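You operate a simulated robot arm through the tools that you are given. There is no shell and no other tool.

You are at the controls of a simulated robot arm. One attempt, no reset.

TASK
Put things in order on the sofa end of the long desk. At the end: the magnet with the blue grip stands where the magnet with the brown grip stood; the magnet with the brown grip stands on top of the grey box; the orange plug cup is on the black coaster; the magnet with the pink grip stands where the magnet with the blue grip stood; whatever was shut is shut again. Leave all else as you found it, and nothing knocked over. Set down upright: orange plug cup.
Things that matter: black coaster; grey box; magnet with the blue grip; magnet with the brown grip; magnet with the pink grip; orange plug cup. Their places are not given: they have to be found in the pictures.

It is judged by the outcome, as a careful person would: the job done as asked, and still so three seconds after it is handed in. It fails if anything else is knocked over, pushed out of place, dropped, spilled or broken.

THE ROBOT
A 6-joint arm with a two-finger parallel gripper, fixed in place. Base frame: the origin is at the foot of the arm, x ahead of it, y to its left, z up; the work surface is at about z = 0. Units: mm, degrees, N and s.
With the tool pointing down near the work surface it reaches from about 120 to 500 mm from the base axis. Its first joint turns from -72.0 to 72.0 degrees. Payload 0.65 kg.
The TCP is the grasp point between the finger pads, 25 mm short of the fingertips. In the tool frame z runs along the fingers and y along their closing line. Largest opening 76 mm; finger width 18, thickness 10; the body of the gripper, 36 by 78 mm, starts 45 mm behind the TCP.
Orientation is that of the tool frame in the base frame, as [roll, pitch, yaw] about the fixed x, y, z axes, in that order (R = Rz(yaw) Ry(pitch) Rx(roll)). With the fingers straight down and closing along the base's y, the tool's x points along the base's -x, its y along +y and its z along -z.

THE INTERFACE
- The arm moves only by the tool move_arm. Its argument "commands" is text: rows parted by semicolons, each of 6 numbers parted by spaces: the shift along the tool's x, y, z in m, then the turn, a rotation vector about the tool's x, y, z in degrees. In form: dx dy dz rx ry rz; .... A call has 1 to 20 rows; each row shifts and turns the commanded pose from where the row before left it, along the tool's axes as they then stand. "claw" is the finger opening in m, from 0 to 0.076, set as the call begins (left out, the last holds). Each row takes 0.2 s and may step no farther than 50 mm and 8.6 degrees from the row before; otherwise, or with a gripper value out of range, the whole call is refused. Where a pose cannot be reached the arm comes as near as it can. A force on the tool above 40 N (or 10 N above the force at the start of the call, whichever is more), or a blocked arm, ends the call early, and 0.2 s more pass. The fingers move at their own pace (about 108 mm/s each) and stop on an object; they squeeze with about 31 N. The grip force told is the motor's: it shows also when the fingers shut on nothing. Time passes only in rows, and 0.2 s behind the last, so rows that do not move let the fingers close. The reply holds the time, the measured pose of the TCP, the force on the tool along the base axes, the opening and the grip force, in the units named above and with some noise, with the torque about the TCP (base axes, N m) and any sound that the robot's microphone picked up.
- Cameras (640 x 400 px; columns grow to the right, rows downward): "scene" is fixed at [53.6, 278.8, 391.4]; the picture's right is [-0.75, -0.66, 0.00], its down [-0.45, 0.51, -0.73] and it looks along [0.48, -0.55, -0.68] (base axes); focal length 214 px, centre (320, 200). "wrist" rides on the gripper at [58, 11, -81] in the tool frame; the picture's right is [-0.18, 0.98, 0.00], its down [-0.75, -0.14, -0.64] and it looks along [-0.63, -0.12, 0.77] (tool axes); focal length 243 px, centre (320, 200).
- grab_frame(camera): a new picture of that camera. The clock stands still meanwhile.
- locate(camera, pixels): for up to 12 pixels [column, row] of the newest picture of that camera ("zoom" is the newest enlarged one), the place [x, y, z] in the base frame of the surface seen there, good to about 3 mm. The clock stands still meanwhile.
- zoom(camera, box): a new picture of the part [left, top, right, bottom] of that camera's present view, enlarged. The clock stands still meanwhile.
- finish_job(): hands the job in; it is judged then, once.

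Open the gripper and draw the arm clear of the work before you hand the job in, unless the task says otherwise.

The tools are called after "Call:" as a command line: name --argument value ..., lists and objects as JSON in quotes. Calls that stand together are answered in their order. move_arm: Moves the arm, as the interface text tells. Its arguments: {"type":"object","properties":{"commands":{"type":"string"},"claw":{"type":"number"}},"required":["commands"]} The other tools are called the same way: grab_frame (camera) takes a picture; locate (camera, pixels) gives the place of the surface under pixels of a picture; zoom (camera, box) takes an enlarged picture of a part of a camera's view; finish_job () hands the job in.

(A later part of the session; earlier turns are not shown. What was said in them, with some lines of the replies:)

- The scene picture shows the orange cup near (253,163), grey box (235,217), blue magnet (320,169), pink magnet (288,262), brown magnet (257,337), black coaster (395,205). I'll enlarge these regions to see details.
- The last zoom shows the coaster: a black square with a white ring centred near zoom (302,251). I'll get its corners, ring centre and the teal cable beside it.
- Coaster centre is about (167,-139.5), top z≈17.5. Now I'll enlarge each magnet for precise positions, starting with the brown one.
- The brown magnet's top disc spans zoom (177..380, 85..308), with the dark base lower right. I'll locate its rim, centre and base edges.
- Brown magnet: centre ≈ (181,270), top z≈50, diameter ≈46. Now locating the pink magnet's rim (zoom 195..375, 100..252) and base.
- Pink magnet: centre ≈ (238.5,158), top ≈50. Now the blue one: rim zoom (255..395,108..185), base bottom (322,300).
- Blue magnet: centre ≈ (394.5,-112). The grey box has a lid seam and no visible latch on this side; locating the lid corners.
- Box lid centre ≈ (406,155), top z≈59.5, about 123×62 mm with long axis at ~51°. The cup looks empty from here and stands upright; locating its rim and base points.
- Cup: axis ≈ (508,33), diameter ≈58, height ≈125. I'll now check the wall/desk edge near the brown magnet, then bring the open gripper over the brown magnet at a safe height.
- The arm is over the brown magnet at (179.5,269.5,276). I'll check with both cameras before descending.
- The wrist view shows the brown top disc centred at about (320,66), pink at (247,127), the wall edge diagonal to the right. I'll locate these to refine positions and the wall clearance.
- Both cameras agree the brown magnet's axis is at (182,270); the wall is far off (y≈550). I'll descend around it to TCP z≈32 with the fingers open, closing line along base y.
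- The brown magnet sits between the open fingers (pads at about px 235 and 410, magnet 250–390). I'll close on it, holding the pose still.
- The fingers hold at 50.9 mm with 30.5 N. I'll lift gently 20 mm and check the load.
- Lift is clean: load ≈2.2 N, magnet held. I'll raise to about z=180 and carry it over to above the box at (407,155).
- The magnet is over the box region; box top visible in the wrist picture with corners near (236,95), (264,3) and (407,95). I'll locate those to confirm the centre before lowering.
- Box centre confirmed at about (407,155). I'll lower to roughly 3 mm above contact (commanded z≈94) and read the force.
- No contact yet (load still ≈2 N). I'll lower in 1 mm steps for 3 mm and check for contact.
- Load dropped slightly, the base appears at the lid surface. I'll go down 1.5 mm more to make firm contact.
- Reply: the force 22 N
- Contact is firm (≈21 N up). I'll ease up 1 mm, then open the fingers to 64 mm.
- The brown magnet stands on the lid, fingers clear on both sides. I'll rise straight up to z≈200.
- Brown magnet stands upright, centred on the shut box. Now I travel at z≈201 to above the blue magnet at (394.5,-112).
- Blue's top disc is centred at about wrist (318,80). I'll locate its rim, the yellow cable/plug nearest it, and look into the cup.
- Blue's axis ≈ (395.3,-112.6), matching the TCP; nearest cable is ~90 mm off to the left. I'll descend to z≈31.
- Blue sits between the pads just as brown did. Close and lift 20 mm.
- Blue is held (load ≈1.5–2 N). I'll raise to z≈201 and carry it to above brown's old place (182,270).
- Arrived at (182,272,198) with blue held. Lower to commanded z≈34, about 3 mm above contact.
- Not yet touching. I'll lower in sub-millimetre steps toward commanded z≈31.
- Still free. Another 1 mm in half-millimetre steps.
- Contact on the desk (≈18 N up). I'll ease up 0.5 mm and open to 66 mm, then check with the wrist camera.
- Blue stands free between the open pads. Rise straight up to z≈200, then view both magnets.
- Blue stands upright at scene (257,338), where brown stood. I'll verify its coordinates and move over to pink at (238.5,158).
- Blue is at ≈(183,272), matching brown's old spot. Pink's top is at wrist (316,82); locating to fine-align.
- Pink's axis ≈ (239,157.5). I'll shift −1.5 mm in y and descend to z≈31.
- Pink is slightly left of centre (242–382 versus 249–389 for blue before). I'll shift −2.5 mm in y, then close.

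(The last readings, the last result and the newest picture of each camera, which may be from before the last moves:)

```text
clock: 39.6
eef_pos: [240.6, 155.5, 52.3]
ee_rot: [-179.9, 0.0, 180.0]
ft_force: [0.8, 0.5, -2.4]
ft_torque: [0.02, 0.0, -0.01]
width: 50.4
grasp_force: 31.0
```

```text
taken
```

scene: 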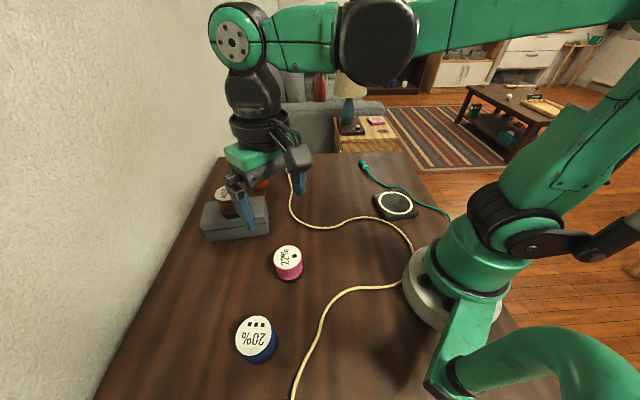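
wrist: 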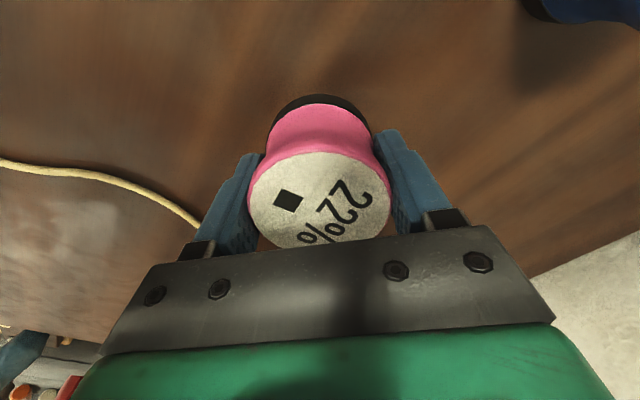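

Pink is held (≈2.4 N). Raise to z≈201 and carry to above blue's old place (395.3,-112.6).

Call:
move_arm --commands "0 0 -0.03 0 0 0; 0 0 -0.04 0 0 0; 0 0 -0.04 0 0 0; 0 0 -0.04 0 0 0; -0.01563 -0.02676 0 0 0 0; -0.01563 -0.02676 0 0 0 0; -0.01563 -0.02676 0 0 0 0; -0.01563 -0.02676 0 0 0 0; -0.01563 -0.02676 0 0 0 0; -0.01563 -0.02676 0 0 0 0; -0.01563 -0.02676 0 0 0 0; -0.01563 -0.02676 0 0 0 0; -0.01563 -0.02676 0 0 0 0; -0.01563 -0.02676 0 0 0 0; 0 0 0 0 0 0; 0 0 0 0 0 0"

Call:
grab_frame --camera "scene"

Call:
grab_frame --camera "wrist"

```text
clock: 43.0
eef_pos: [398.1, -115.6, 202.3]
ee_rot: [180.0, 0.1, -180.0]
ft_force: [0.2, 0.1, -2.2]
ft_torque: [0.01, -0.01, 0.02]
width: 50.9
grasp_force: 30.7
```

```text
taken
```

scene: 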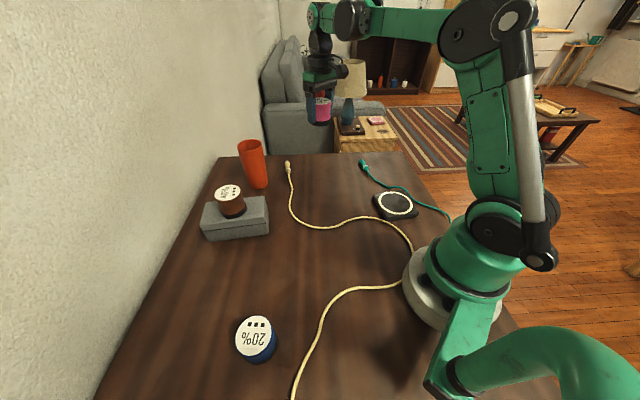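

```text
taken
```

wrist: 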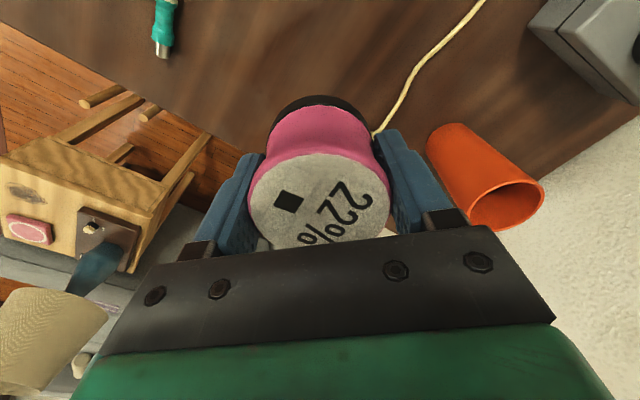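

The reading (398,-115.6) differs a little from what I commanded (395.3,-112.6). I'll wait a moment, re-read the pose, and compare fixed landmarks.

Call:
move_arm --commands "0 0 0 0 0 0"

Call:
move_arm --commands "0 0 0 0 0 0"

Call:
move_arm --commands "0 0 0 0 0 0"

Call:
grab_frame --camera "wrist"

```text
clock: 43.4
eef_pos: [397.4, -114.3, 201.6]
ee_rot: [-180.0, 0.1, -180.0]
ft_force: [-0.1, -0.2, -2.6]
ft_torque: [0.02, -0.01, 0.04]
width: 50.8
grasp_force: 30.9
```

```text
clock: 43.8
eef_pos: [397.4, -114.1, 201.0]
ee_rot: [180.0, 0.2, -179.9]
ft_force: [0.1, -0.4, -0.8]
ft_torque: [-0.02, -0.03, -0.01]
width: 50.9
grasp_force: 31.1
```

```text
clock: 44.2
eef_pos: [397.9, -115.0, 201.6]
ee_rot: [180.0, 0.2, 180.0]
ft_force: [-0.4, -1.3, -1.6]
ft_torque: [-0.01, -0.01, -0.02]
width: 50.7
grasp_force: 31.3
```

```text
taken
```

wrist: 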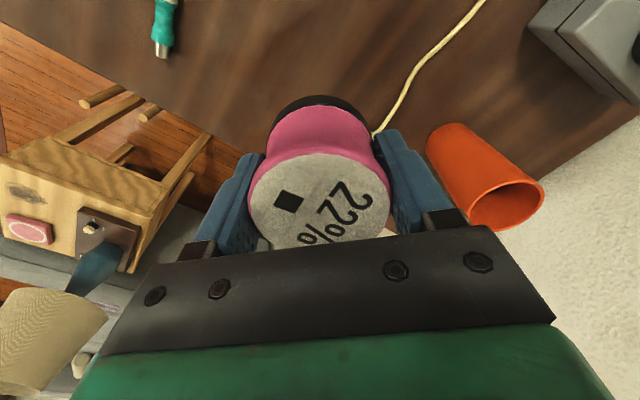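

Averaged pose ≈ (397.6,-114.5), so I'll correct by −2 mm x, +2 mm y and lower to about z=36.

Call:
move_arm --commands "0.002 0.002 0.03 0 0 0; 0 0 0.03 0 0 0; 0 0 0.03 0 0 0; 0 0 0.03 0 0 0; 0 0 0.02 0 0 0; 0 0 0.015 0 0 0; 0 0 0.01 0 0 0; 0 0 0 0 0 0; 0 0 0 0 0 0"

Call:
move_arm --commands "0 0 0 0 0 0"

Call:
move_arm --commands "0 0 0 0 0 0"

```text
clock: 46.2
eef_pos: [392.9, -110.0, 37.4]
ee_rot: [180.0, 0.0, -180.0]
ft_force: [0.2, 0.8, -1.9]
ft_torque: [0.01, 0.0, 0.03]
width: 50.4
grasp_force: 30.8
```

```text
clock: 46.6
eef_pos: [392.6, -110.3, 37.0]
ee_rot: [180.0, 0.1, -180.0]
ft_force: [0.1, -0.1, -2.8]
ft_torque: [0.01, 0.04, -0.03]
width: 50.5
grasp_force: 30.7
```

```text
clock: 47.0
eef_pos: [393.1, -110.0, 36.3]
ee_rot: [-180.0, 0.1, -179.9]
ft_force: [-0.5, -0.2, -1.6]
ft_torque: [0.0, 0.0, 0.01]
width: 50.8
grasp_force: 31.2
```

Down low the reading is (392.9,-110.1), so the offset was only present up high; I'll undo the correction (+2.2 x, −2.3 y) to match blue's gripping pose (395.0,-112.5).

Call:
move_arm --commands "-0.0021 -0.0023 0 0 0 0; 0 0 0.002 0 0 0; 0 0 0 0 0 0"

Call:
move_arm --commands "0 0 0.001 0 0 0; 0 0 0 0 0 0"

```text
clock: 47.8
eef_pos: [395.3, -113.3, 34.5]
ee_rot: [180.0, 0.1, 180.0]
ft_force: [0.9, 0.5, -1.5]
ft_torque: [0.02, 0.01, -0.01]
width: 51.0
grasp_force: 30.9
```

```text
clock: 48.4
eef_pos: [394.8, -112.9, 33.4]
ee_rot: [179.9, 0.1, 179.9]
ft_force: [0.0, 0.2, -2.3]
ft_torque: [0.0, -0.02, 0.01]
width: 50.6
grasp_force: 31.2
```

Aligned at (394.8,-112.9), still free. Lower another 1.2 mm in half-millimetre steps.

Call:
move_arm --commands "0 0 0.0006 0 0 0; 0 0 0.0006 0 0 0; 0 0 0 0 0 0"

```text
clock: 49.2
eef_pos: [395.4, -113.5, 33.0]
ee_rot: [-180.0, 0.2, -180.0]
ft_force: [0.6, 0.4, -1.5]
ft_torque: [-0.04, -0.01, 0.01]
width: 51.0
grasp_force: 31.0
```

Still free (load 1.5 N). Another 1 mm.

Call:
move_arm --commands "0 0 0.0005 0 0 0; 0 0 0.0005 0 0 0; 0 0 0 0 0 0"

```text
clock: 50.0
eef_pos: [395.6, -113.9, 31.8]
ee_rot: [180.0, 0.2, 180.0]
ft_force: [-2.7, 0.5, 28.3]
ft_torque: [0.02, 0.03, 0.29]
width: 50.8
grasp_force: 30.6
```

Contact (28 N up). Ease up 0.6 mm, then open.

Call:
move_arm --commands "0 0 -0.0007 0 0 0; 0 0 0 0 0 0"

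Call:
move_arm --commands "0 0 0 0 0 0; 0 0 0 0 0 0" --claw 0.068

Call:
grab_frame --camera "wrist"

```text
clock: 50.6
eef_pos: [394.8, -112.7, 30.9]
ee_rot: [180.0, 0.1, -179.9]
ft_force: [3.1, 0.5, 21.6]
ft_torque: [0.0, 0.08, 0.01]
width: 50.7
grasp_force: 30.9
```

```text
clock: 51.2
eef_pos: [396.2, -113.5, 31.2]
ee_rot: [-180.0, 0.1, 180.0]
ft_force: [0.1, 0.1, 0.2]
ft_torque: [0.01, 0.04, 0.0]
width: 68.1
grasp_force: 0.1
```

```text
taken
```

wrist: 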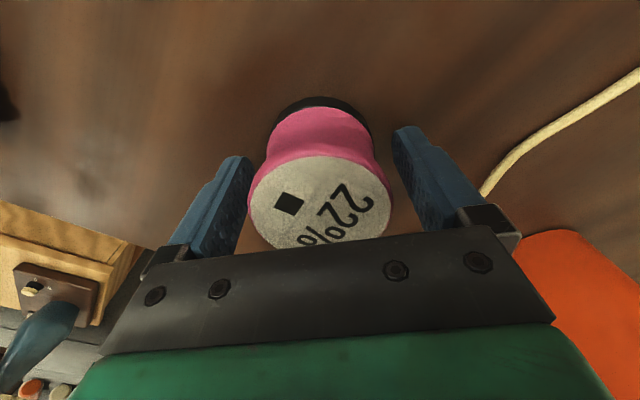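

Pink stands free between the open fingers. Rise straight up to z≈200 and check.

Call:
move_arm --commands "0 0 -0.01 0 0 0; 0 0 -0.02 0 0 0; 0 0 -0.04 0 0 0; 0 0 -0.05 0 0 0; 0 0 -0.05 0 0 0; 0 0 0 0 0 0; 0 0 0 0 0 0"

Call:
grab_frame --camera "wrist"

Call:
grab_frame --camera "scene"

```text
clock: 52.8
eef_pos: [394.4, -114.6, 199.1]
ee_rot: [-179.9, 0.1, 180.0]
ft_force: [0.6, 0.0, 0.1]
ft_torque: [-0.01, -0.01, 0.02]
width: 68.1
grasp_force: 0.1
```

```text
taken
```

wrist: 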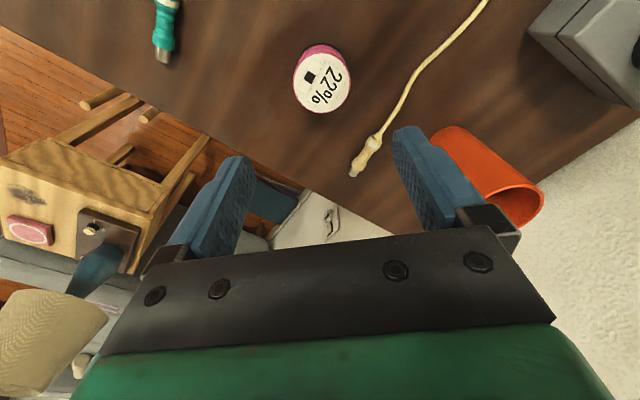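

```text
taken
```

scene: 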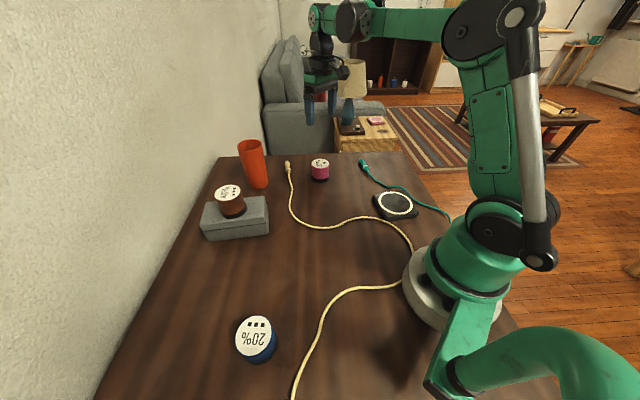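

Pink stands upright at scene (320,169), where blue was. I'll verify its coordinates in the wrist view.

Call:
locate --camera "wrist" --pixels '[[322, 82], [296, 80], [348, 83], [323, 53], [321, 110], [500, 190], [470, 205], [541, 190], [520, 222]]'

Call:
locate --camera "scene" --pixels '[[320, 163], [257, 334], [229, 192], [238, 150], [263, 149]]'

Call:
zoom --camera "scene" --box '[225, 130, 285, 195]'

```text
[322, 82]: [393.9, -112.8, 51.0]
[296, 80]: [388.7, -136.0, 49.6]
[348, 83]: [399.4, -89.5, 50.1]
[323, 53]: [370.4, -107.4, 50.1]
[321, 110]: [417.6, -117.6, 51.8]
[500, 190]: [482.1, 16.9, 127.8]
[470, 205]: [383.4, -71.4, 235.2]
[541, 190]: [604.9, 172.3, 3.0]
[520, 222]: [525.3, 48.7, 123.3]
```

```text
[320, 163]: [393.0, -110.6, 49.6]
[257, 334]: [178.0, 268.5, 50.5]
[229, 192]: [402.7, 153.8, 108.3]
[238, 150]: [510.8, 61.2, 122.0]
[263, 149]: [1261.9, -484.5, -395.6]
```

```text
6.15 times, centred on (255, 162) of scene
```

zoom: 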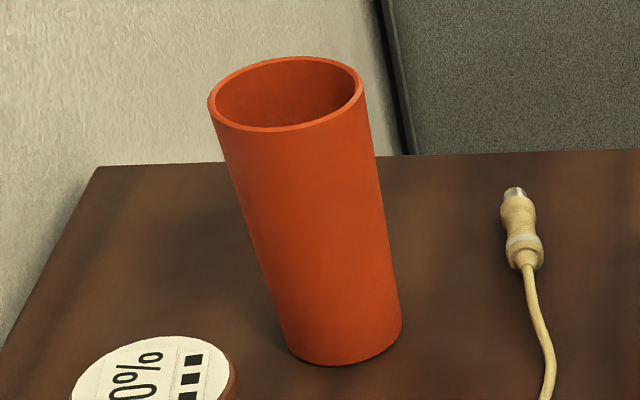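

Pink is at ≈(394,-112.7), as wanted. Next the cup at ≈(508,32), near the reach limit: I'll move at z≈220 toward it and see whether a vertical tool gets there.

Call:
move_arm --commands "0 0 -0.02 0 0 0; -0.0142 0.0182 0 0 0 0; -0.0142 0.0182 0 0 0 0; -0.0142 0.0182 0 0 0 0; -0.0142 0.0182 0 0 0 0; -0.0142 0.0182 0 0 0 0; -0.0142 0.0182 0 0 0 0; -0.0142 0.0182 0 0 0 0; -0.0142 0.0182 0 0 0 0; 0 0 0 0 0 0; 0 0 0 0 0 0" --claw 0.076

Call:
grab_frame --camera "wrist"

Call:
grab_frame --camera "scene"

```text
clock: 55.2
eef_pos: [463.5, 23.1, 203.5]
ee_rot: [-180.0, 0.1, 180.0]
ft_force: [0.8, -0.4, -0.4]
ft_torque: [0.0, -0.01, -0.02]
width: 75.9
grasp_force: 0.1
out of reach, approached as far as the arm can: row 6, 7, 8, 9
```

```text
taken
```

wrist: 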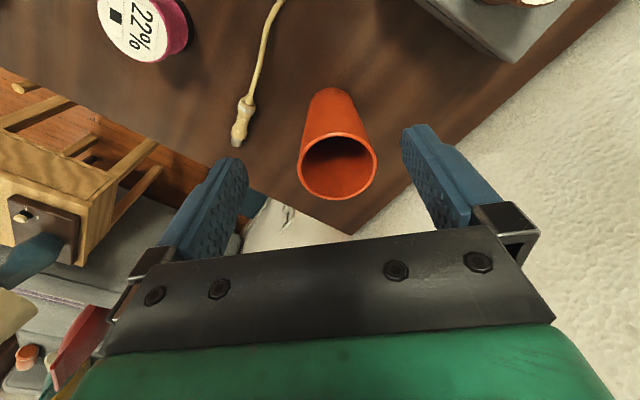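

```text
taken
```

scene: 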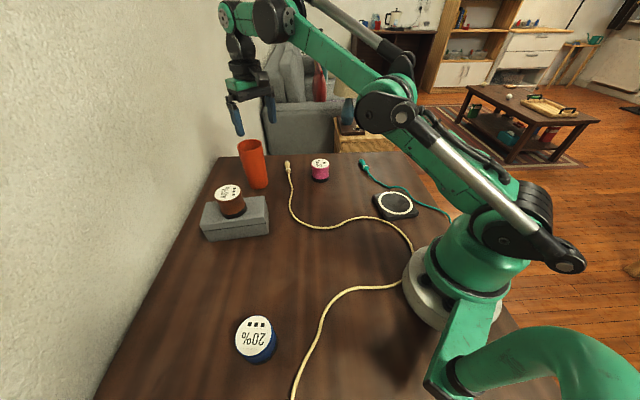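

With the tool vertical at this height the arm only reaches x≈464. I need to tilt the fingers outward, so first I back off 50 mm to find out where the commanded pose stands.

Call:
move_arm --commands "0.025 0 0 0 0 0; 0.025 0 0 0 0 0; 0 0 0 0 0 0; 0 0 0 0 0 0"

```text
clock: 56.2
eef_pos: [414.4, 23.1, 204.0]
ee_rot: [180.0, 0.1, 180.0]
ft_force: [0.3, 0.0, 0.3]
ft_torque: [0.0, -0.02, 0.0]
width: 76.1
grasp_force: 0.1
```

The command stays clamped to the reached pose, so I'm at (414,23,204). Now I tilt the fingers outward by 24° about base y and shift to y=32.

Call:
move_arm --commands "0 0.003 0 0 -8 0; 0 0.003 0 0 -8 0; 0 0.003 0 0 -8 0; 0 0 0 0 0 0; 0 0 0 0 0 0"

Call:
grab_frame --camera "wrist"

Call:
grab_frame --camera "scene"

```text
clock: 57.4
eef_pos: [413.7, 32.7, 204.2]
ee_rot: [180.0, 24.1, 180.0]
ft_force: [-0.5, -0.5, -1.0]
ft_torque: [-0.01, -0.03, 0.02]
width: 76.0
grasp_force: 0.0
```

```text
taken
```

wrist: 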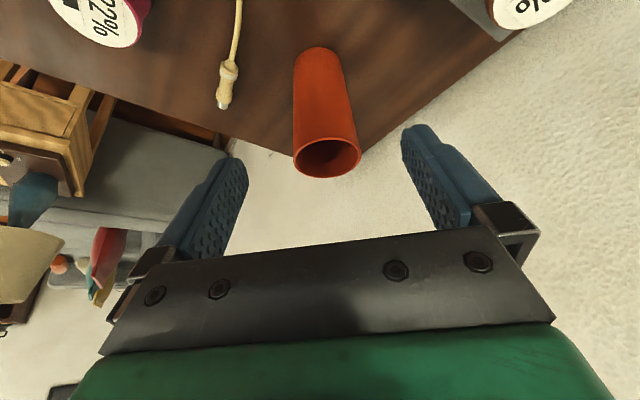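

```text
taken
```

scene: 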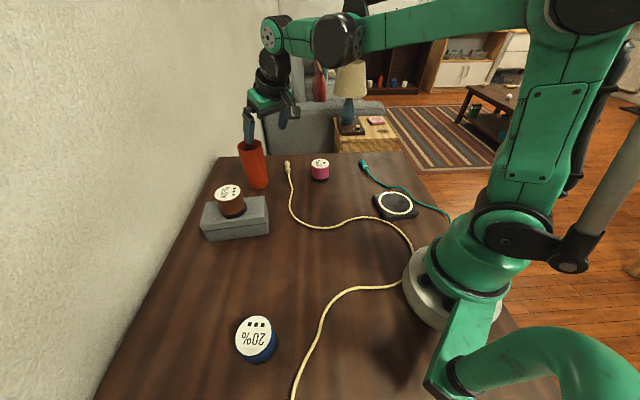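

Tilt is right (pitch 24°, fingers pointing outward-down). I'll locate the cup's rim and body edges in this wrist view.

Call:
zoom --camera "wrist" --box '[270, 30, 390, 190]'

Call:
locate --camera "wrist" --pixels '[[296, 160], [358, 152], [325, 139], [330, 176], [326, 100], [298, 100], [347, 95], [297, 62], [338, 60], [316, 50], [320, 70], [327, 160]]'

```text
2.50 times, centred on (330, 110) of wrist
```

zoom: 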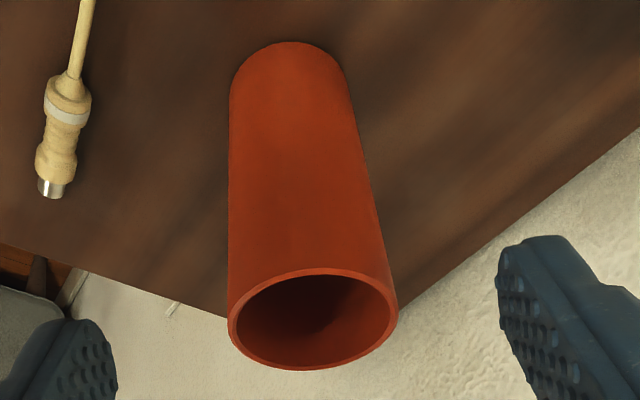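

```text
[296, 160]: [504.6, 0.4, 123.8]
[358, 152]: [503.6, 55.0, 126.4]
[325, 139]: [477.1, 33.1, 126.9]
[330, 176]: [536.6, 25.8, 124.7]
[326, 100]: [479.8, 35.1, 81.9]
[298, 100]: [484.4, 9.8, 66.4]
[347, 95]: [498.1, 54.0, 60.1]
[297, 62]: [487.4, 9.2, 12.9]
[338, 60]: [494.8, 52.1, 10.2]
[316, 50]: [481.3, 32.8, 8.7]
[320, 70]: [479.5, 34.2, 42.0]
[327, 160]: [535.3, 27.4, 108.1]
```

Cup axis refined to ≈(507.5,30.5), rim diameter ≈59. I'll lower to z≈100 here (well short of the cup), then look again.

Call:
move_arm --commands "0.01058 -0.0004 0.02375 0 0 0; 0.01058 -0.0004 0.02375 0 0 0; 0.01058 -0.0004 0.02375 0 0 0; 0.01058 -0.0004 0.02375 0 0 0; 0 0 0 0 0 0; 0 0 0 0 0 0" --claw 0.076

Call:
grab_frame --camera "wrist"

Call:
grab_frame --camera "scene"

```text
clock: 58.8
eef_pos: [414.1, 29.1, 98.7]
ee_rot: [180.0, 24.1, -179.9]
ft_force: [0.1, -0.4, -0.1]
ft_torque: [-0.01, 0.0, -0.01]
width: 75.9
grasp_force: 0.0
```

```text
taken
```

wrist: 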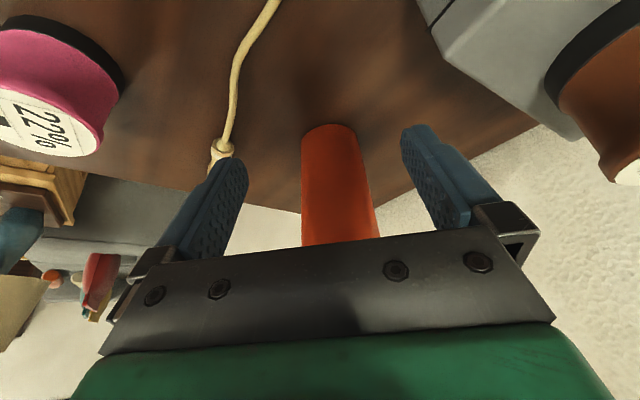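

```text
taken
```

scene: 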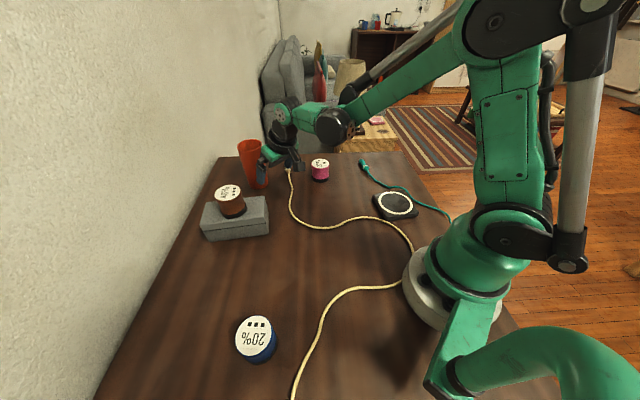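

Cup stands centred between the fingers ahead. I advance 55 mm in +x at constant height, nudging y +1.5 mm, and check.

Call:
move_arm --commands "-0.0183 0.0005 0.0081 0 0 0; -0.0183 0.0005 0.0081 0 0 0; -0.0137 0.0005 0.0061 0 0 0; 0 0 0 0 0 0; 0 0 0 0 0 0"

Call:
grab_frame --camera "wrist"

Call:
zoom --camera "scene" --box '[215, 110, 335, 200]'

```text
clock: 60.0
eef_pos: [469.7, 32.1, 100.1]
ee_rot: [-179.9, 24.1, -180.0]
ft_force: [1.0, 0.1, -0.2]
ft_torque: [-0.03, -0.02, 0.0]
width: 75.9
grasp_force: 0.1
```

```text
taken
```

wrist: 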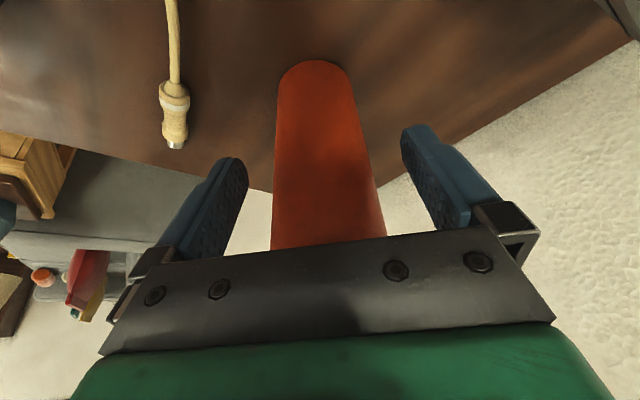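

```text
4.44 times, centred on (275, 155) of scene
```

zoom: 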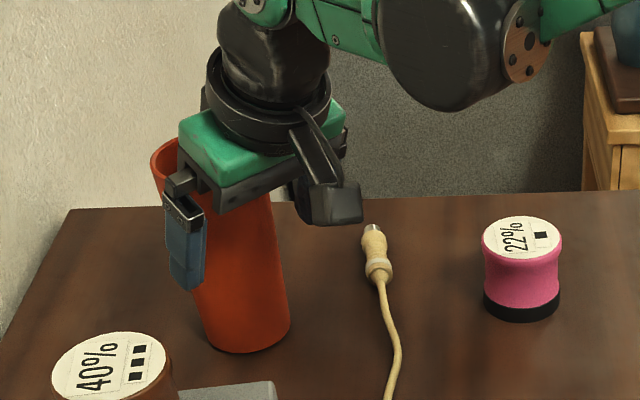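

The fingers are beginning to straddle the cup with clearance on both sides. I advance the last ~37 mm so the pads are on the cup's axis.

Call:
move_arm --commands "-0.0114 0 0.0051 0 0 0; -0.0114 0 0.0051 0 0 0; -0.0115 0 0.0051 0 0 0; 0 0 0 0 0 0; 0 0 0 0 0 0"

Call:
grab_frame --camera "wrist"

Call:
zoom --camera "scene" --box '[215, 110, 335, 200]'

```text
clock: 61.2
eef_pos: [507.0, 30.7, 99.9]
ee_rot: [-180.0, 24.1, 180.0]
ft_force: [-0.1, -0.1, 0.7]
ft_torque: [-0.02, 0.02, -0.01]
width: 76.2
grasp_force: 0.1
```

```text
taken
```

wrist: 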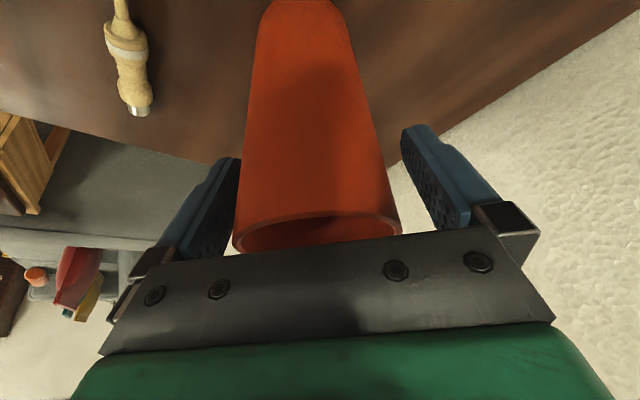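

```text
4.44 times, centred on (275, 155) of scene
```

zoom: 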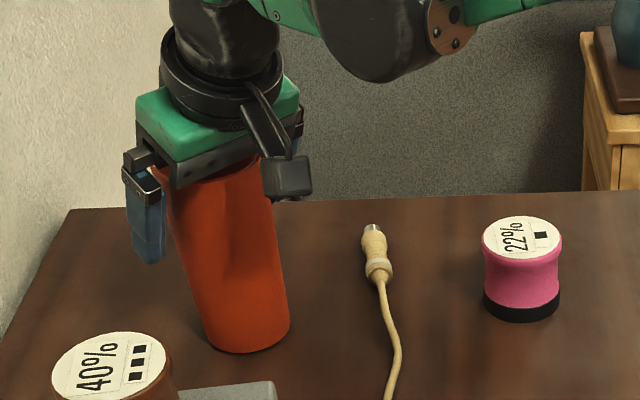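

At (507,30.7,99.9) the cup is between the pads, sitting a touch toward the left finger. I'll shift −1.5 mm in y and narrow to 64 mm to check the centring before closing.

Call:
move_arm --commands "0 -0.0015 0 0 0 0; 0 0 0 0 0 0; 0 0 0 0 0 0" --claw 0.065

Call:
grab_frame --camera "wrist"

Call:
zoom --camera "wrist" --box '[200, 100, 440, 260]'

```text
clock: 62.0
eef_pos: [505.5, 28.6, 100.3]
ee_rot: [-179.9, 24.2, -180.0]
ft_force: [-0.6, 0.5, -0.5]
ft_torque: [0.01, -0.03, -0.02]
width: 64.8
grasp_force: 0.1
```

```text
taken
```

wrist: 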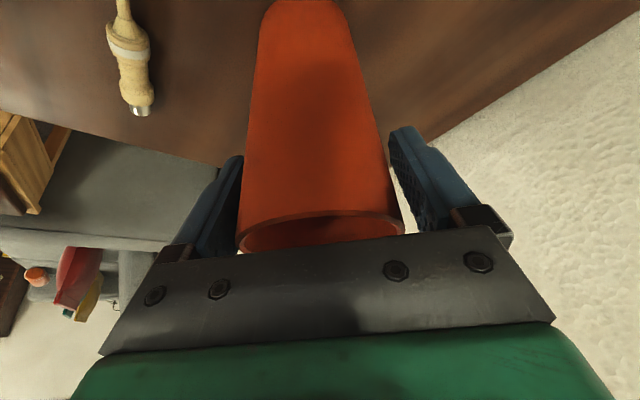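

```text
2.50 times, centred on (320, 180) of wrist
```

zoom: 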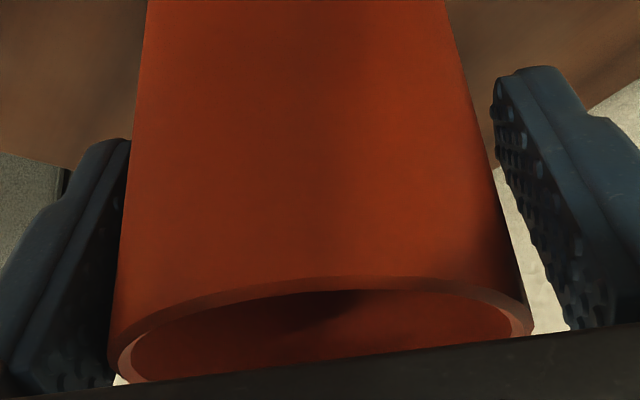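

The zoom shows nearly no gap at the left pad and ~5 mm at the right, so the cup is ~2.3 mm left of centre. I'll shift −2.3 mm in y and look again.

Call:
move_arm --commands "0 -0.0023 0 0 0 0; 0 0 0 0 0 0"

Call:
zoom --camera "wrist" --box '[200, 100, 440, 260]'

```text
clock: 62.6
eef_pos: [506.4, 27.8, 102.1]
ee_rot: [180.0, 24.0, 180.0]
ft_force: [0.6, -0.7, 0.3]
ft_torque: [0.01, -0.02, 0.0]
width: 64.8
grasp_force: 0.1
```

```text
2.50 times, centred on (320, 180) of wrist
```

zoom: 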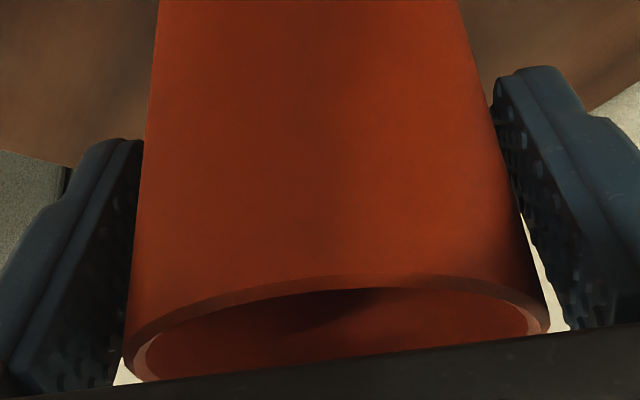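

Gaps now look equal on both sides. Close on the cup.

Call:
move_arm --commands "0 0 0 0 0 0; 0 0 0 0 0 0; 0 0 0 0 0 0; 0 0 0 0 0 0" --claw 0.04

Call:
zoom --camera "scene" --box '[215, 110, 335, 200]'

Call:
grab_frame --camera "wrist"

```text
clock: 63.6
eef_pos: [506.5, 28.7, 100.1]
ee_rot: [179.9, 24.1, -180.0]
ft_force: [-0.6, 1.5, 1.7]
ft_torque: [0.11, 0.02, -0.02]
width: 58.3
grasp_force: 31.0
```

```text
4.44 times, centred on (275, 155) of scene
```

zoom: 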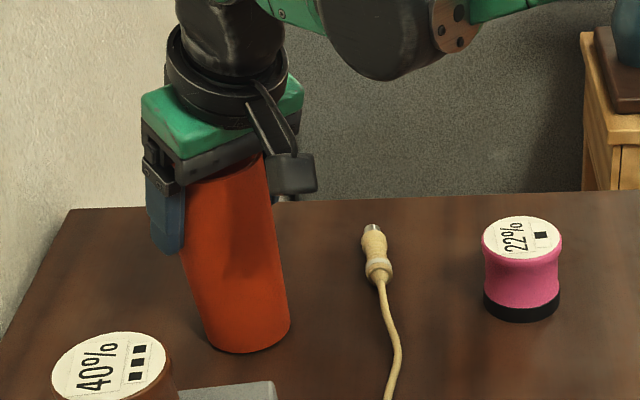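

```text
taken
```

wrist: 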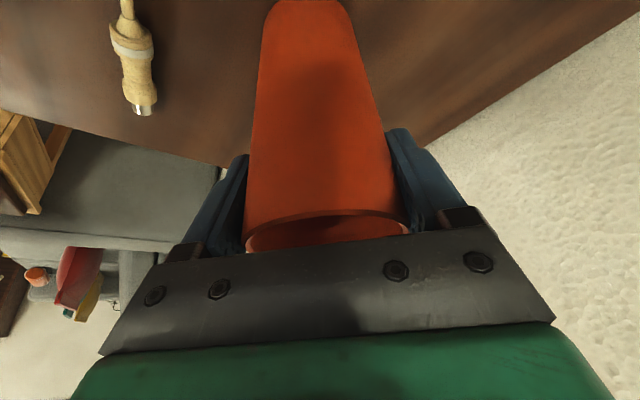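

Cup gripped at 58.3 mm with 31 N. Lift straight up 12 mm gently.

Call:
move_arm --commands "-0.00163 0 -0.00366 0 0 0; -0.00163 0 -0.00366 0 0 0; -0.00163 0 -0.00366 0 0 0; 0 0 0 0 0 0; 0 0 0 0 0 0"

Call:
zoom --camera "scene" --box '[215, 110, 335, 200]'

```text
clock: 64.8
eef_pos: [507.1, 29.8, 113.6]
ee_rot: [180.0, 24.1, 179.9]
ft_force: [0.7, -0.2, -1.6]
ft_torque: [0.0, 0.04, 0.02]
width: 58.3
grasp_force: 31.3
```

```text
4.44 times, centred on (275, 155) of scene
```

zoom: 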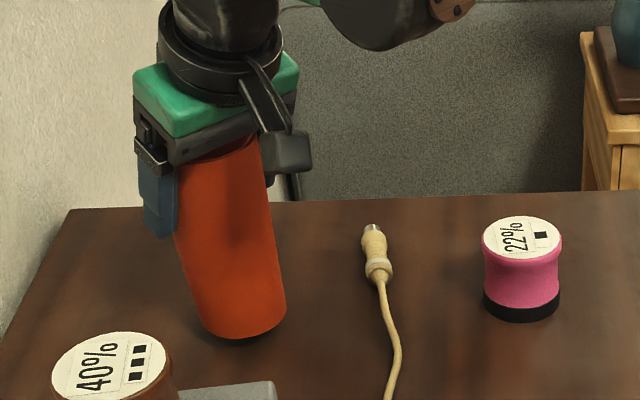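

The cup is off the desk (≈1.6 N), hanging upright. I'll bring it inward and up along a clear diagonal to about (387,29,202).

Call:
move_arm --commands "0.01217 0 -0.02184 0 0 0; 0.01217 0 -0.02184 0 0 0; 0.01217 0 -0.02184 0 0 0; 0.01217 0 -0.02184 0 0 0; 0.01217 0 -0.02184 0 0 0; 0.01217 0 -0.02184 0 0 0; 0 0 0 0 0 0; 0 0 0 0 0 0"

Call:
grab_frame --camera "scene"

Call:
grab_frame --camera "wrist"

```text
clock: 66.6
eef_pos: [385.7, 29.1, 203.1]
ee_rot: [-179.9, 24.2, -179.9]
ft_force: [0.2, 0.0, -0.5]
ft_torque: [-0.01, 0.0, 0.02]
width: 58.2
grasp_force: 30.6
```

```text
taken
```

scene: 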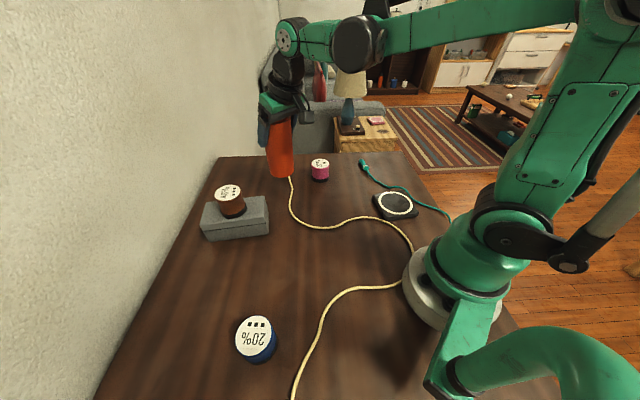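

```text
taken
```

wrist: 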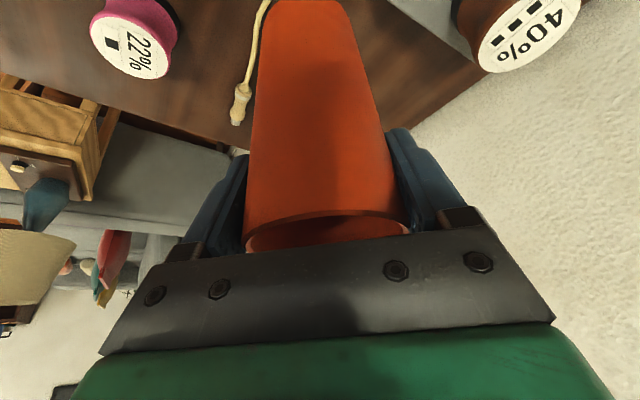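

Cup held steadily. Now carry across to halfway, about (277,-55,203).

Call:
move_arm --commands "0.0201 -0.01685 -0.00895 0 0 0; 0.0201 -0.01685 -0.00895 0 0 0; 0.0201 -0.01685 -0.00895 0 0 0; 0.0201 -0.01685 -0.00895 0 0 0; 0.0201 -0.01685 -0.00895 0 0 0; 0 0 0 0 0 0; 0 0 0 0 0 0"

Call:
grab_frame --camera "scene"

```text
clock: 68.2
eef_pos: [276.0, -55.0, 202.7]
ee_rot: [179.8, 24.1, -180.0]
ft_force: [0.3, -0.5, -0.7]
ft_torque: [0.0, 0.0, 0.0]
width: 58.1
grasp_force: 30.8
```

```text
taken
```

scene: 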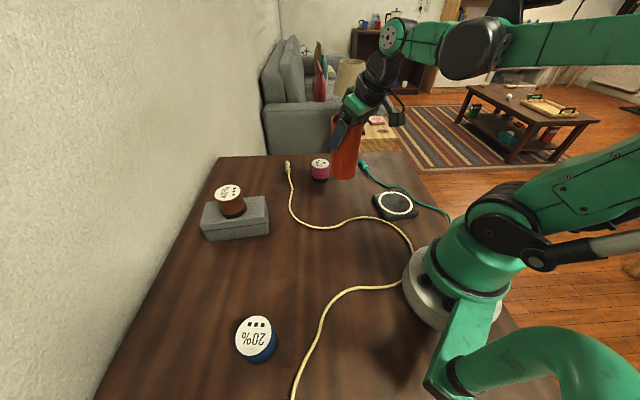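

Steady. Continue the second half to above the coaster (167,-139.5).

Call:
move_arm --commands "0.0201 -0.01685 -0.00895 0 0 0; 0.0201 -0.01685 -0.00895 0 0 0; 0.0201 -0.01685 -0.00895 0 0 0; 0.0201 -0.01685 -0.00895 0 0 0; 0.0201 -0.01685 -0.00895 0 0 0; 0 0 0 0 0 0; 0 0 0 0 0 0"

Call:
grab_frame --camera "scene"

Call:
grab_frame --camera "wrist"

```text
clock: 69.8
eef_pos: [165.6, -139.5, 200.6]
ee_rot: [-180.0, 24.0, 179.9]
ft_force: [0.1, -0.3, -0.8]
ft_torque: [0.02, 0.0, 0.0]
width: 58.0
grasp_force: 31.1
```

```text
taken
```

scene: 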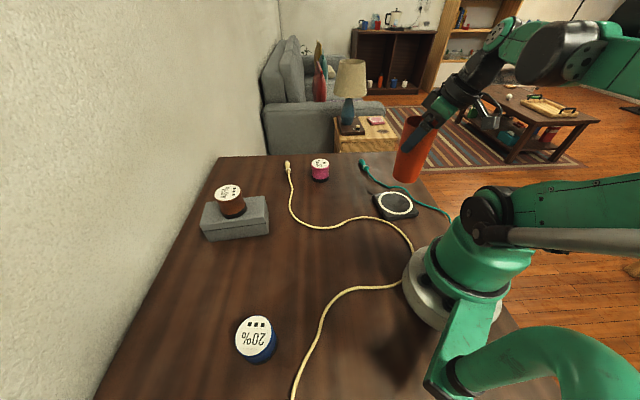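

```text
taken
```

wrist: 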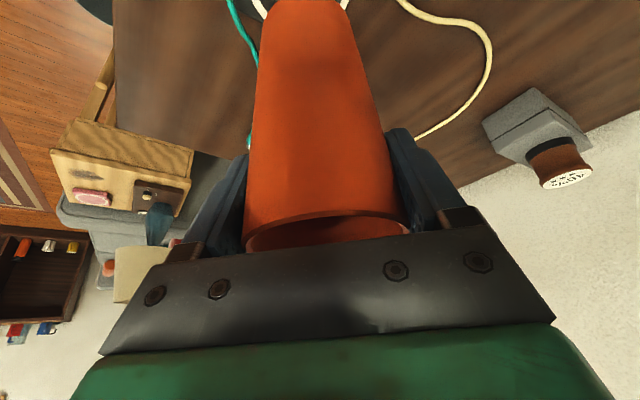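

Above the coaster at (165.6,-139.5,200.6). I'll measure the held cup's rim and bottom in the scene view to know its true axis and tilt.

Call:
zoom --camera "scene" --box '[360, 90, 480, 230]'

```text
2.86 times, centred on (420, 160) of scene
```

zoom: 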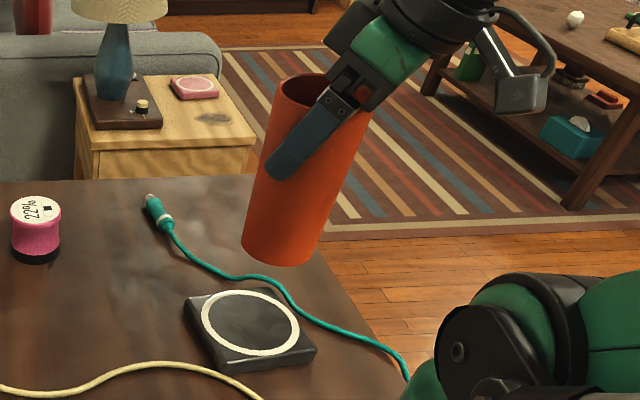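

The cup shows zoom rim near (285,85) and bottom edge from (244,245) to (315,255). Locating body points along it and the coaster ring again.

Call:
locate --camera "zoom" --pixels '[[246, 240], [284, 262], [312, 250], [262, 160], [290, 200], [280, 240], [335, 200], [274, 100], [325, 160], [360, 125], [250, 322], [295, 80]]'

```text
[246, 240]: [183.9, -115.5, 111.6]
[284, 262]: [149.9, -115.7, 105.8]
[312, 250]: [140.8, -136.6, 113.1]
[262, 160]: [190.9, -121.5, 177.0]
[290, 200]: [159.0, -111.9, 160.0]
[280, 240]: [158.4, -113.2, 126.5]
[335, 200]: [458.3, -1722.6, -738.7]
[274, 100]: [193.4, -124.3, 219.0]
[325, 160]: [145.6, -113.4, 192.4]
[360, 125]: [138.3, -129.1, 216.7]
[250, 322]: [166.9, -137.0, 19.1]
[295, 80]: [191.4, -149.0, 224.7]
```

Cup axis ≈ (166,-139.5), matching the coaster ring centre ≈ (166.5,-139). I'll lower 70 mm, leaving about 12 mm to go.

Call:
move_arm --commands "0.0057 0 0.0128 0 0 0; 0.0057 0 0.0128 0 0 0; 0.0057 0 0.0128 0 0 0; 0.0057 0 0.0128 0 0 0; 0.0057 0 0.0128 0 0 0; 0 0 0 0 0 0; 0 0 0 0 0 0"

Call:
grab_frame --camera "scene"

Call:
zoom --camera "scene" --box '[350, 130, 470, 240]'

```text
clock: 71.4
eef_pos: [166.1, -139.4, 129.0]
ee_rot: [-180.0, 24.1, 179.9]
ft_force: [-1.4, -0.2, -0.2]
ft_torque: [0.02, 0.04, 0.02]
width: 58.1
grasp_force: 31.0
```

```text
taken
```

scene: 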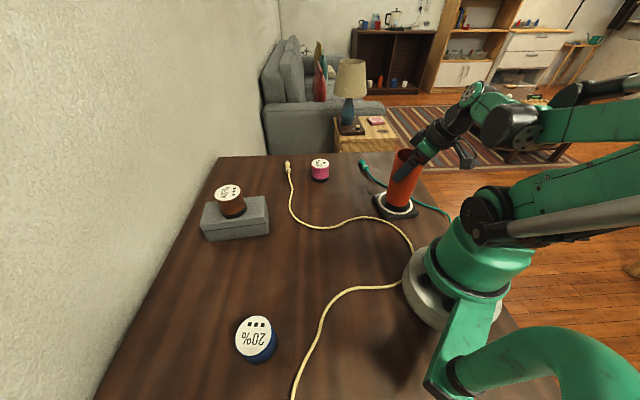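

```text
3.64 times, centred on (410, 185) of scene
```

zoom: 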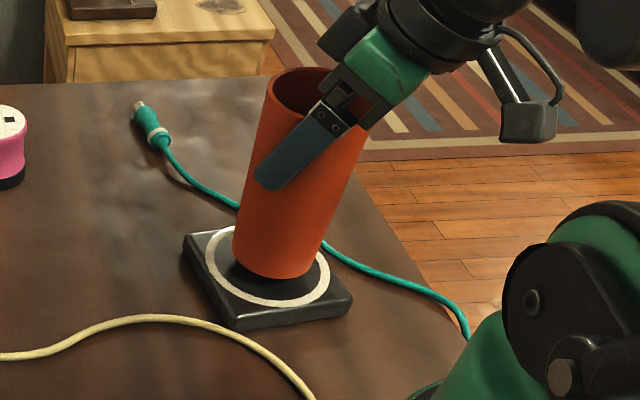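

The cup hangs upright, centred over the ring. Lower 8 mm more, then small steps.

Call:
move_arm --commands "0.00163 0 0.00365 0 0 0; 0.00163 0 0.00365 0 0 0; 0 0 0 0 0 0; 0 0 0 0 0 0"

Call:
move_arm --commands "0.00041 0 0.00091 0 0 0; 0.00041 0 0.00091 0 0 0; 0 0 0 0 0 0"

```text
clock: 72.4
eef_pos: [166.2, -140.5, 121.5]
ee_rot: [180.0, 24.1, -179.9]
ft_force: [-0.4, 0.4, -1.1]
ft_torque: [-0.01, 0.01, 0.03]
width: 57.9
grasp_force: 30.8
```

```text
clock: 73.2
eef_pos: [167.1, -140.6, 121.6]
ee_rot: [-180.0, 24.1, 179.9]
ft_force: [0.0, 0.3, -0.6]
ft_torque: [-0.01, -0.02, 0.0]
width: 57.8
grasp_force: 30.7
```

No contact yet. Continue in 0.7 mm steps.

Call:
move_arm --commands "0.00028 0 0.00064 0 0 0; 0.00028 0 0.00064 0 0 0; 0 0 0 0 0 0"

Call:
zoom --camera "scene" --box '[360, 160, 440, 230]'

```text
clock: 74.0
eef_pos: [167.1, -141.1, 118.5]
ee_rot: [-179.9, 24.1, 179.9]
ft_force: [-0.3, 0.4, -1.0]
ft_torque: [-0.01, 0.02, 0.0]
width: 58.0
grasp_force: 31.2
```

```text
5.71 times, centred on (400, 195) of scene
```

zoom: 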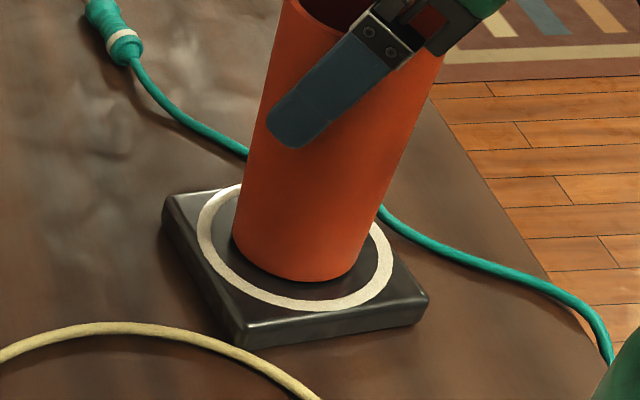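

Nearly down; the cup base is just above the ring. One more 1 mm in two steps.

Call:
move_arm --commands "0.0002 0 0.00046 0 0 0; 0.0002 0 0.00046 0 0 0; 0 0 0 0 0 0"

```text
clock: 74.8
eef_pos: [166.1, -141.2, 117.6]
ee_rot: [-179.9, 24.1, 180.0]
ft_force: [4.4, 0.0, 11.7]
ft_torque: [0.1, -0.32, -0.04]
width: 58.1
grasp_force: 31.0
```

Contact made (≈12 N). I'll ease 0.3 mm up and open the fingers to 66 mm.

Call:
move_arm --commands "-0.00012 0 -0.00027 0 0 0; 0 0 0 0 0 0"

Call:
move_arm --commands "0 0 0 0 0 0; 0 0 0 0 0 0; 0 0 0 0 0 0" --claw 0.066

Call:
zoom --camera "scene" --box '[350, 130, 470, 240]'

Call:
grab_frame --camera "wrist"

```text
clock: 75.4
eef_pos: [165.9, -141.2, 119.2]
ee_rot: [-179.9, 24.0, -180.0]
ft_force: [0.1, 0.1, -0.9]
ft_torque: [0.02, -0.01, -0.01]
width: 57.8
grasp_force: 31.2
```

```text
clock: 76.2
eef_pos: [165.7, -140.5, 118.5]
ee_rot: [179.9, 24.1, -180.0]
ft_force: [-0.3, 0.4, 0.5]
ft_torque: [0.0, 0.03, -0.03]
width: 65.8
grasp_force: 0.0
```

```text
3.64 times, centred on (410, 185) of scene
```

zoom: 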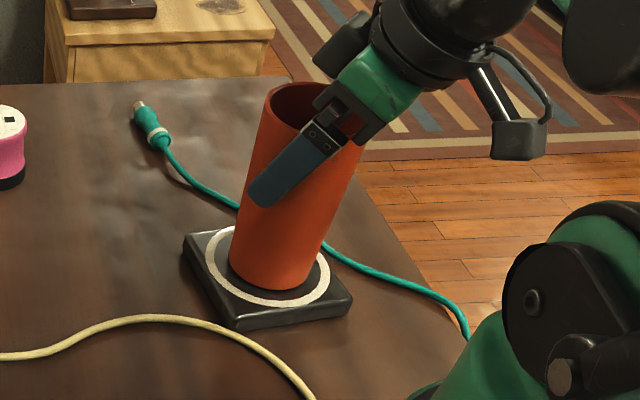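

```text
taken
```

wrist: 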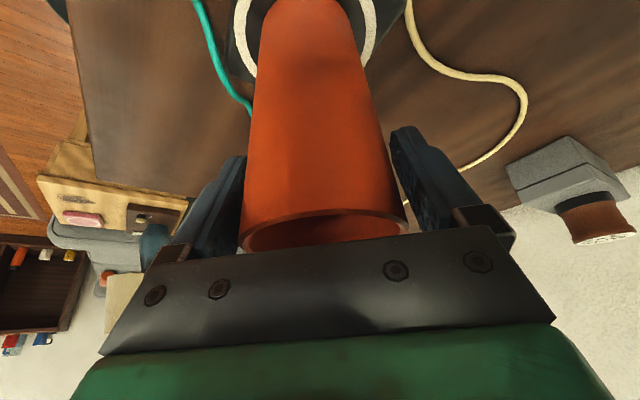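

The cup stands on the coaster, free of the pads. Open fully to 76 mm and rise straight up 85 mm.

Call:
move_arm --commands "0 0 0 0 0 0; 0 0 0 0 0 0; -0.00407 0 -0.00914 0 0 0; -0.00407 0 -0.00914 0 0 0; -0.0061 0 -0.0137 0 0 0; -0.0061 0 -0.0137 0 0 0; -0.0061 0 -0.0137 0 0 0; -0.0081 0 -0.0183 0 0 0; 0 0 0 0 0 0; 0 0 0 0 0 0" --claw 0.076

Call:
grab_frame --camera "scene"

Call:
grab_frame --camera "wrist"

Call:
zoom --camera "scene" --box '[350, 130, 470, 240]'

```text
clock: 78.4
eef_pos: [166.3, -141.6, 202.6]
ee_rot: [-180.0, 24.0, -180.0]
ft_force: [-0.3, -0.2, 0.3]
ft_torque: [0.0, 0.01, 0.01]
width: 75.8
grasp_force: 0.0
```

```text
taken
```

scene: 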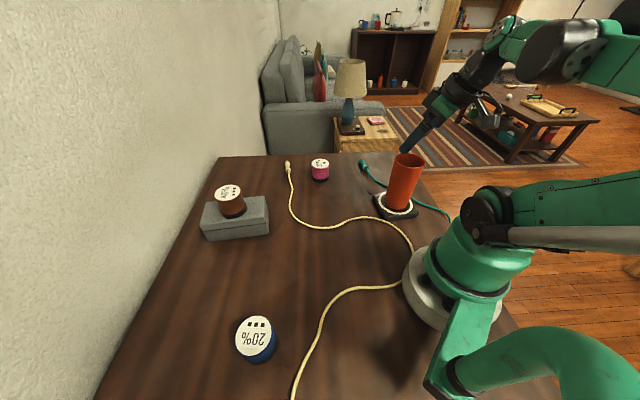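

```text
taken
```

wrist: 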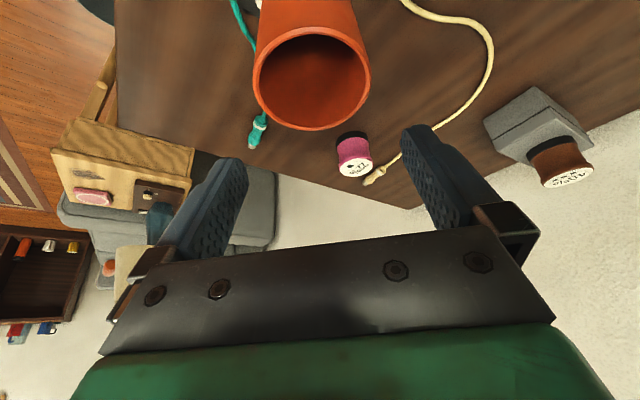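

```text
3.64 times, centred on (410, 185) of scene
```

zoom: 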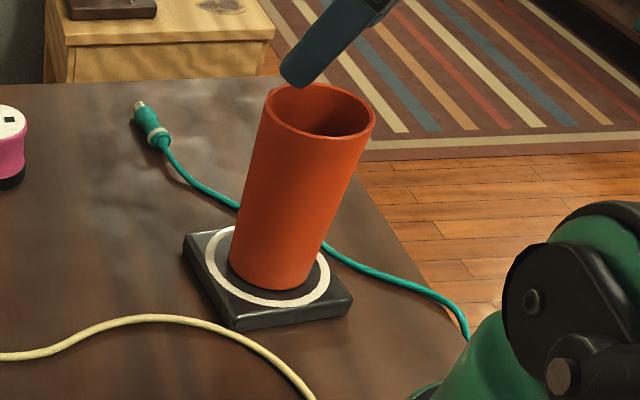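

Cup stands on the coaster and the gripper is clear above. I'll verify level rim and position, then recheck the other items.

Call:
locate --camera "zoom" --pixels '[[267, 112], [318, 136], [373, 122], [318, 86], [232, 255], [270, 288], [310, 275], [186, 242], [238, 322], [350, 298], [250, 300], [215, 240]]'

Call:
zoom --camera "scene" --box '[180, 130, 340, 250]'

Call:
zoom --camera "scene" --box '[200, 230, 340, 380]'

```text
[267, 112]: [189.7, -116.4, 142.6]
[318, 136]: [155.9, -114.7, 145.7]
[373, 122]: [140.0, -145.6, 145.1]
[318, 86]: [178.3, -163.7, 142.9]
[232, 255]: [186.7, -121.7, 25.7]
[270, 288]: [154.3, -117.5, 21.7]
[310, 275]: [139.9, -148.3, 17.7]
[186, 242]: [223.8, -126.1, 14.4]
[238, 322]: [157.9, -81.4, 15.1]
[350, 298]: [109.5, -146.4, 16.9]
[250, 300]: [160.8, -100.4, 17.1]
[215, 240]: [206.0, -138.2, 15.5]
```

```text
3.33 times, centred on (260, 190) of scene
```

zoom: 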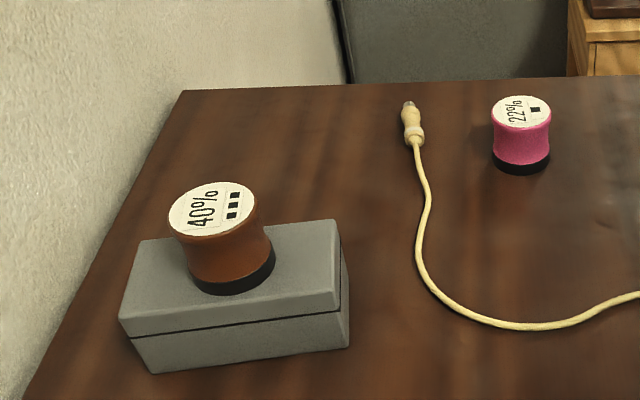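

```text
2.67 times, centred on (270, 305) of scene
```

zoom: 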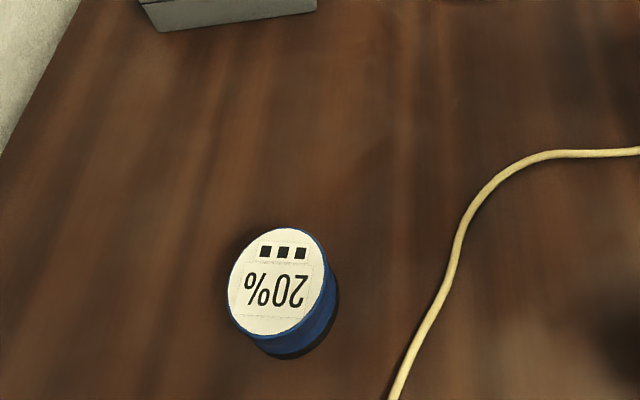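

Everything checks out: rim level (z≈143–145), coaster unmoved, box shut, magnets upright. I'll raise the arm, untilt, and return to its starting pose clear of the work.

Call:
move_arm --commands "-0.0122 0 -0.0274 0 0 0; -0.0122 0 -0.0274 0 0 0; 0 0 0 0 8 0; 0 0 0 0 8 0; 0 0 0 0 8 0; -0.0182 0.0265 0 0 0 0; -0.0182 0.0265 0 0 0 0; -0.0182 0.0265 0 0 0 0; -0.0182 0.0265 0 0 0 0; -0.0182 0.0265 0 0 0 0; -0.0182 0.0265 0 0 0 0; 0 0 -0.012 0 0 0; 0 0 0 0 0 0; 0 0 0 0 0 0"

Call:
grab_frame --camera "scene"

Call:
grab_frame --camera "wrist"

```text
clock: 81.4
eef_pos: [276.8, 17.7, 276.5]
ee_rot: [-179.9, 0.1, -180.0]
ft_force: [-0.2, -1.2, -0.5]
ft_torque: [0.02, -0.02, -0.03]
width: 75.7
grasp_force: 0.0
```

```text
taken
```

scene: 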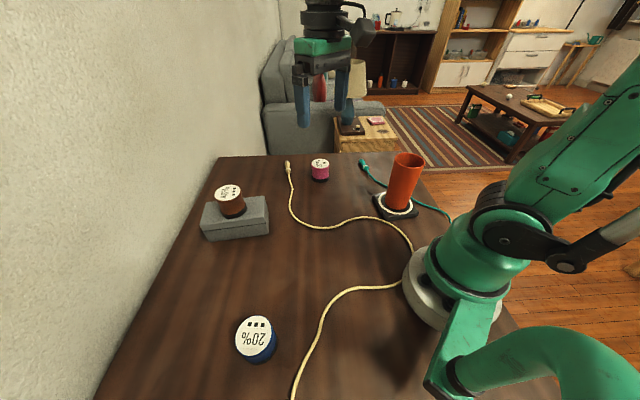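

```text
taken
```

wrist: 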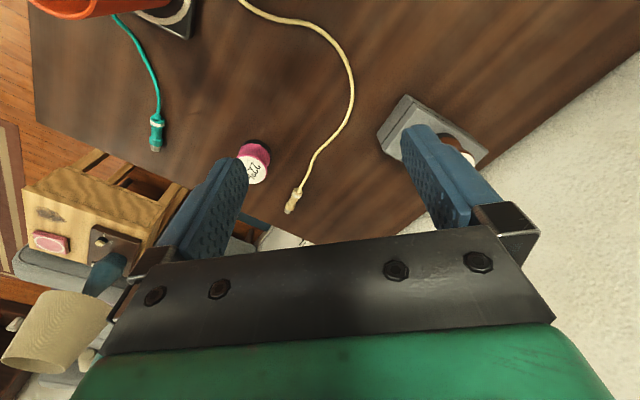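

The final pictures match the request: brown on the shut grey box (229,203), blue at brown's old place (257,338), pink at blue's old place (320,169), cup upright on the coaster (403,185). The cables have not moved, the gripper is open and the arm is back at its start pose, so I hand the job in.

Call:
finish_job

```text
The job is handed in.
```

The job is done and handed in. The final pictures show everything where you asked for it:

- **Blue magnet:** it stands where the brown one stood, within about 3 mm.
- **Brown magnet:** it stands upright on top of the grey box, near the centre of the lid.
- **Pink magnet:** it stands where the blue one stood, within about 2 mm.
- **Orange plug cup:** it stands upright on the black coaster, inside the white ring.
- **Grey box:** I never opened it, and its lid is still shut.

Nothing was knocked over. The coaster, the box and both cables look unmoved. The gripper is open and the arm is back at its starting pose, clear of the desk.
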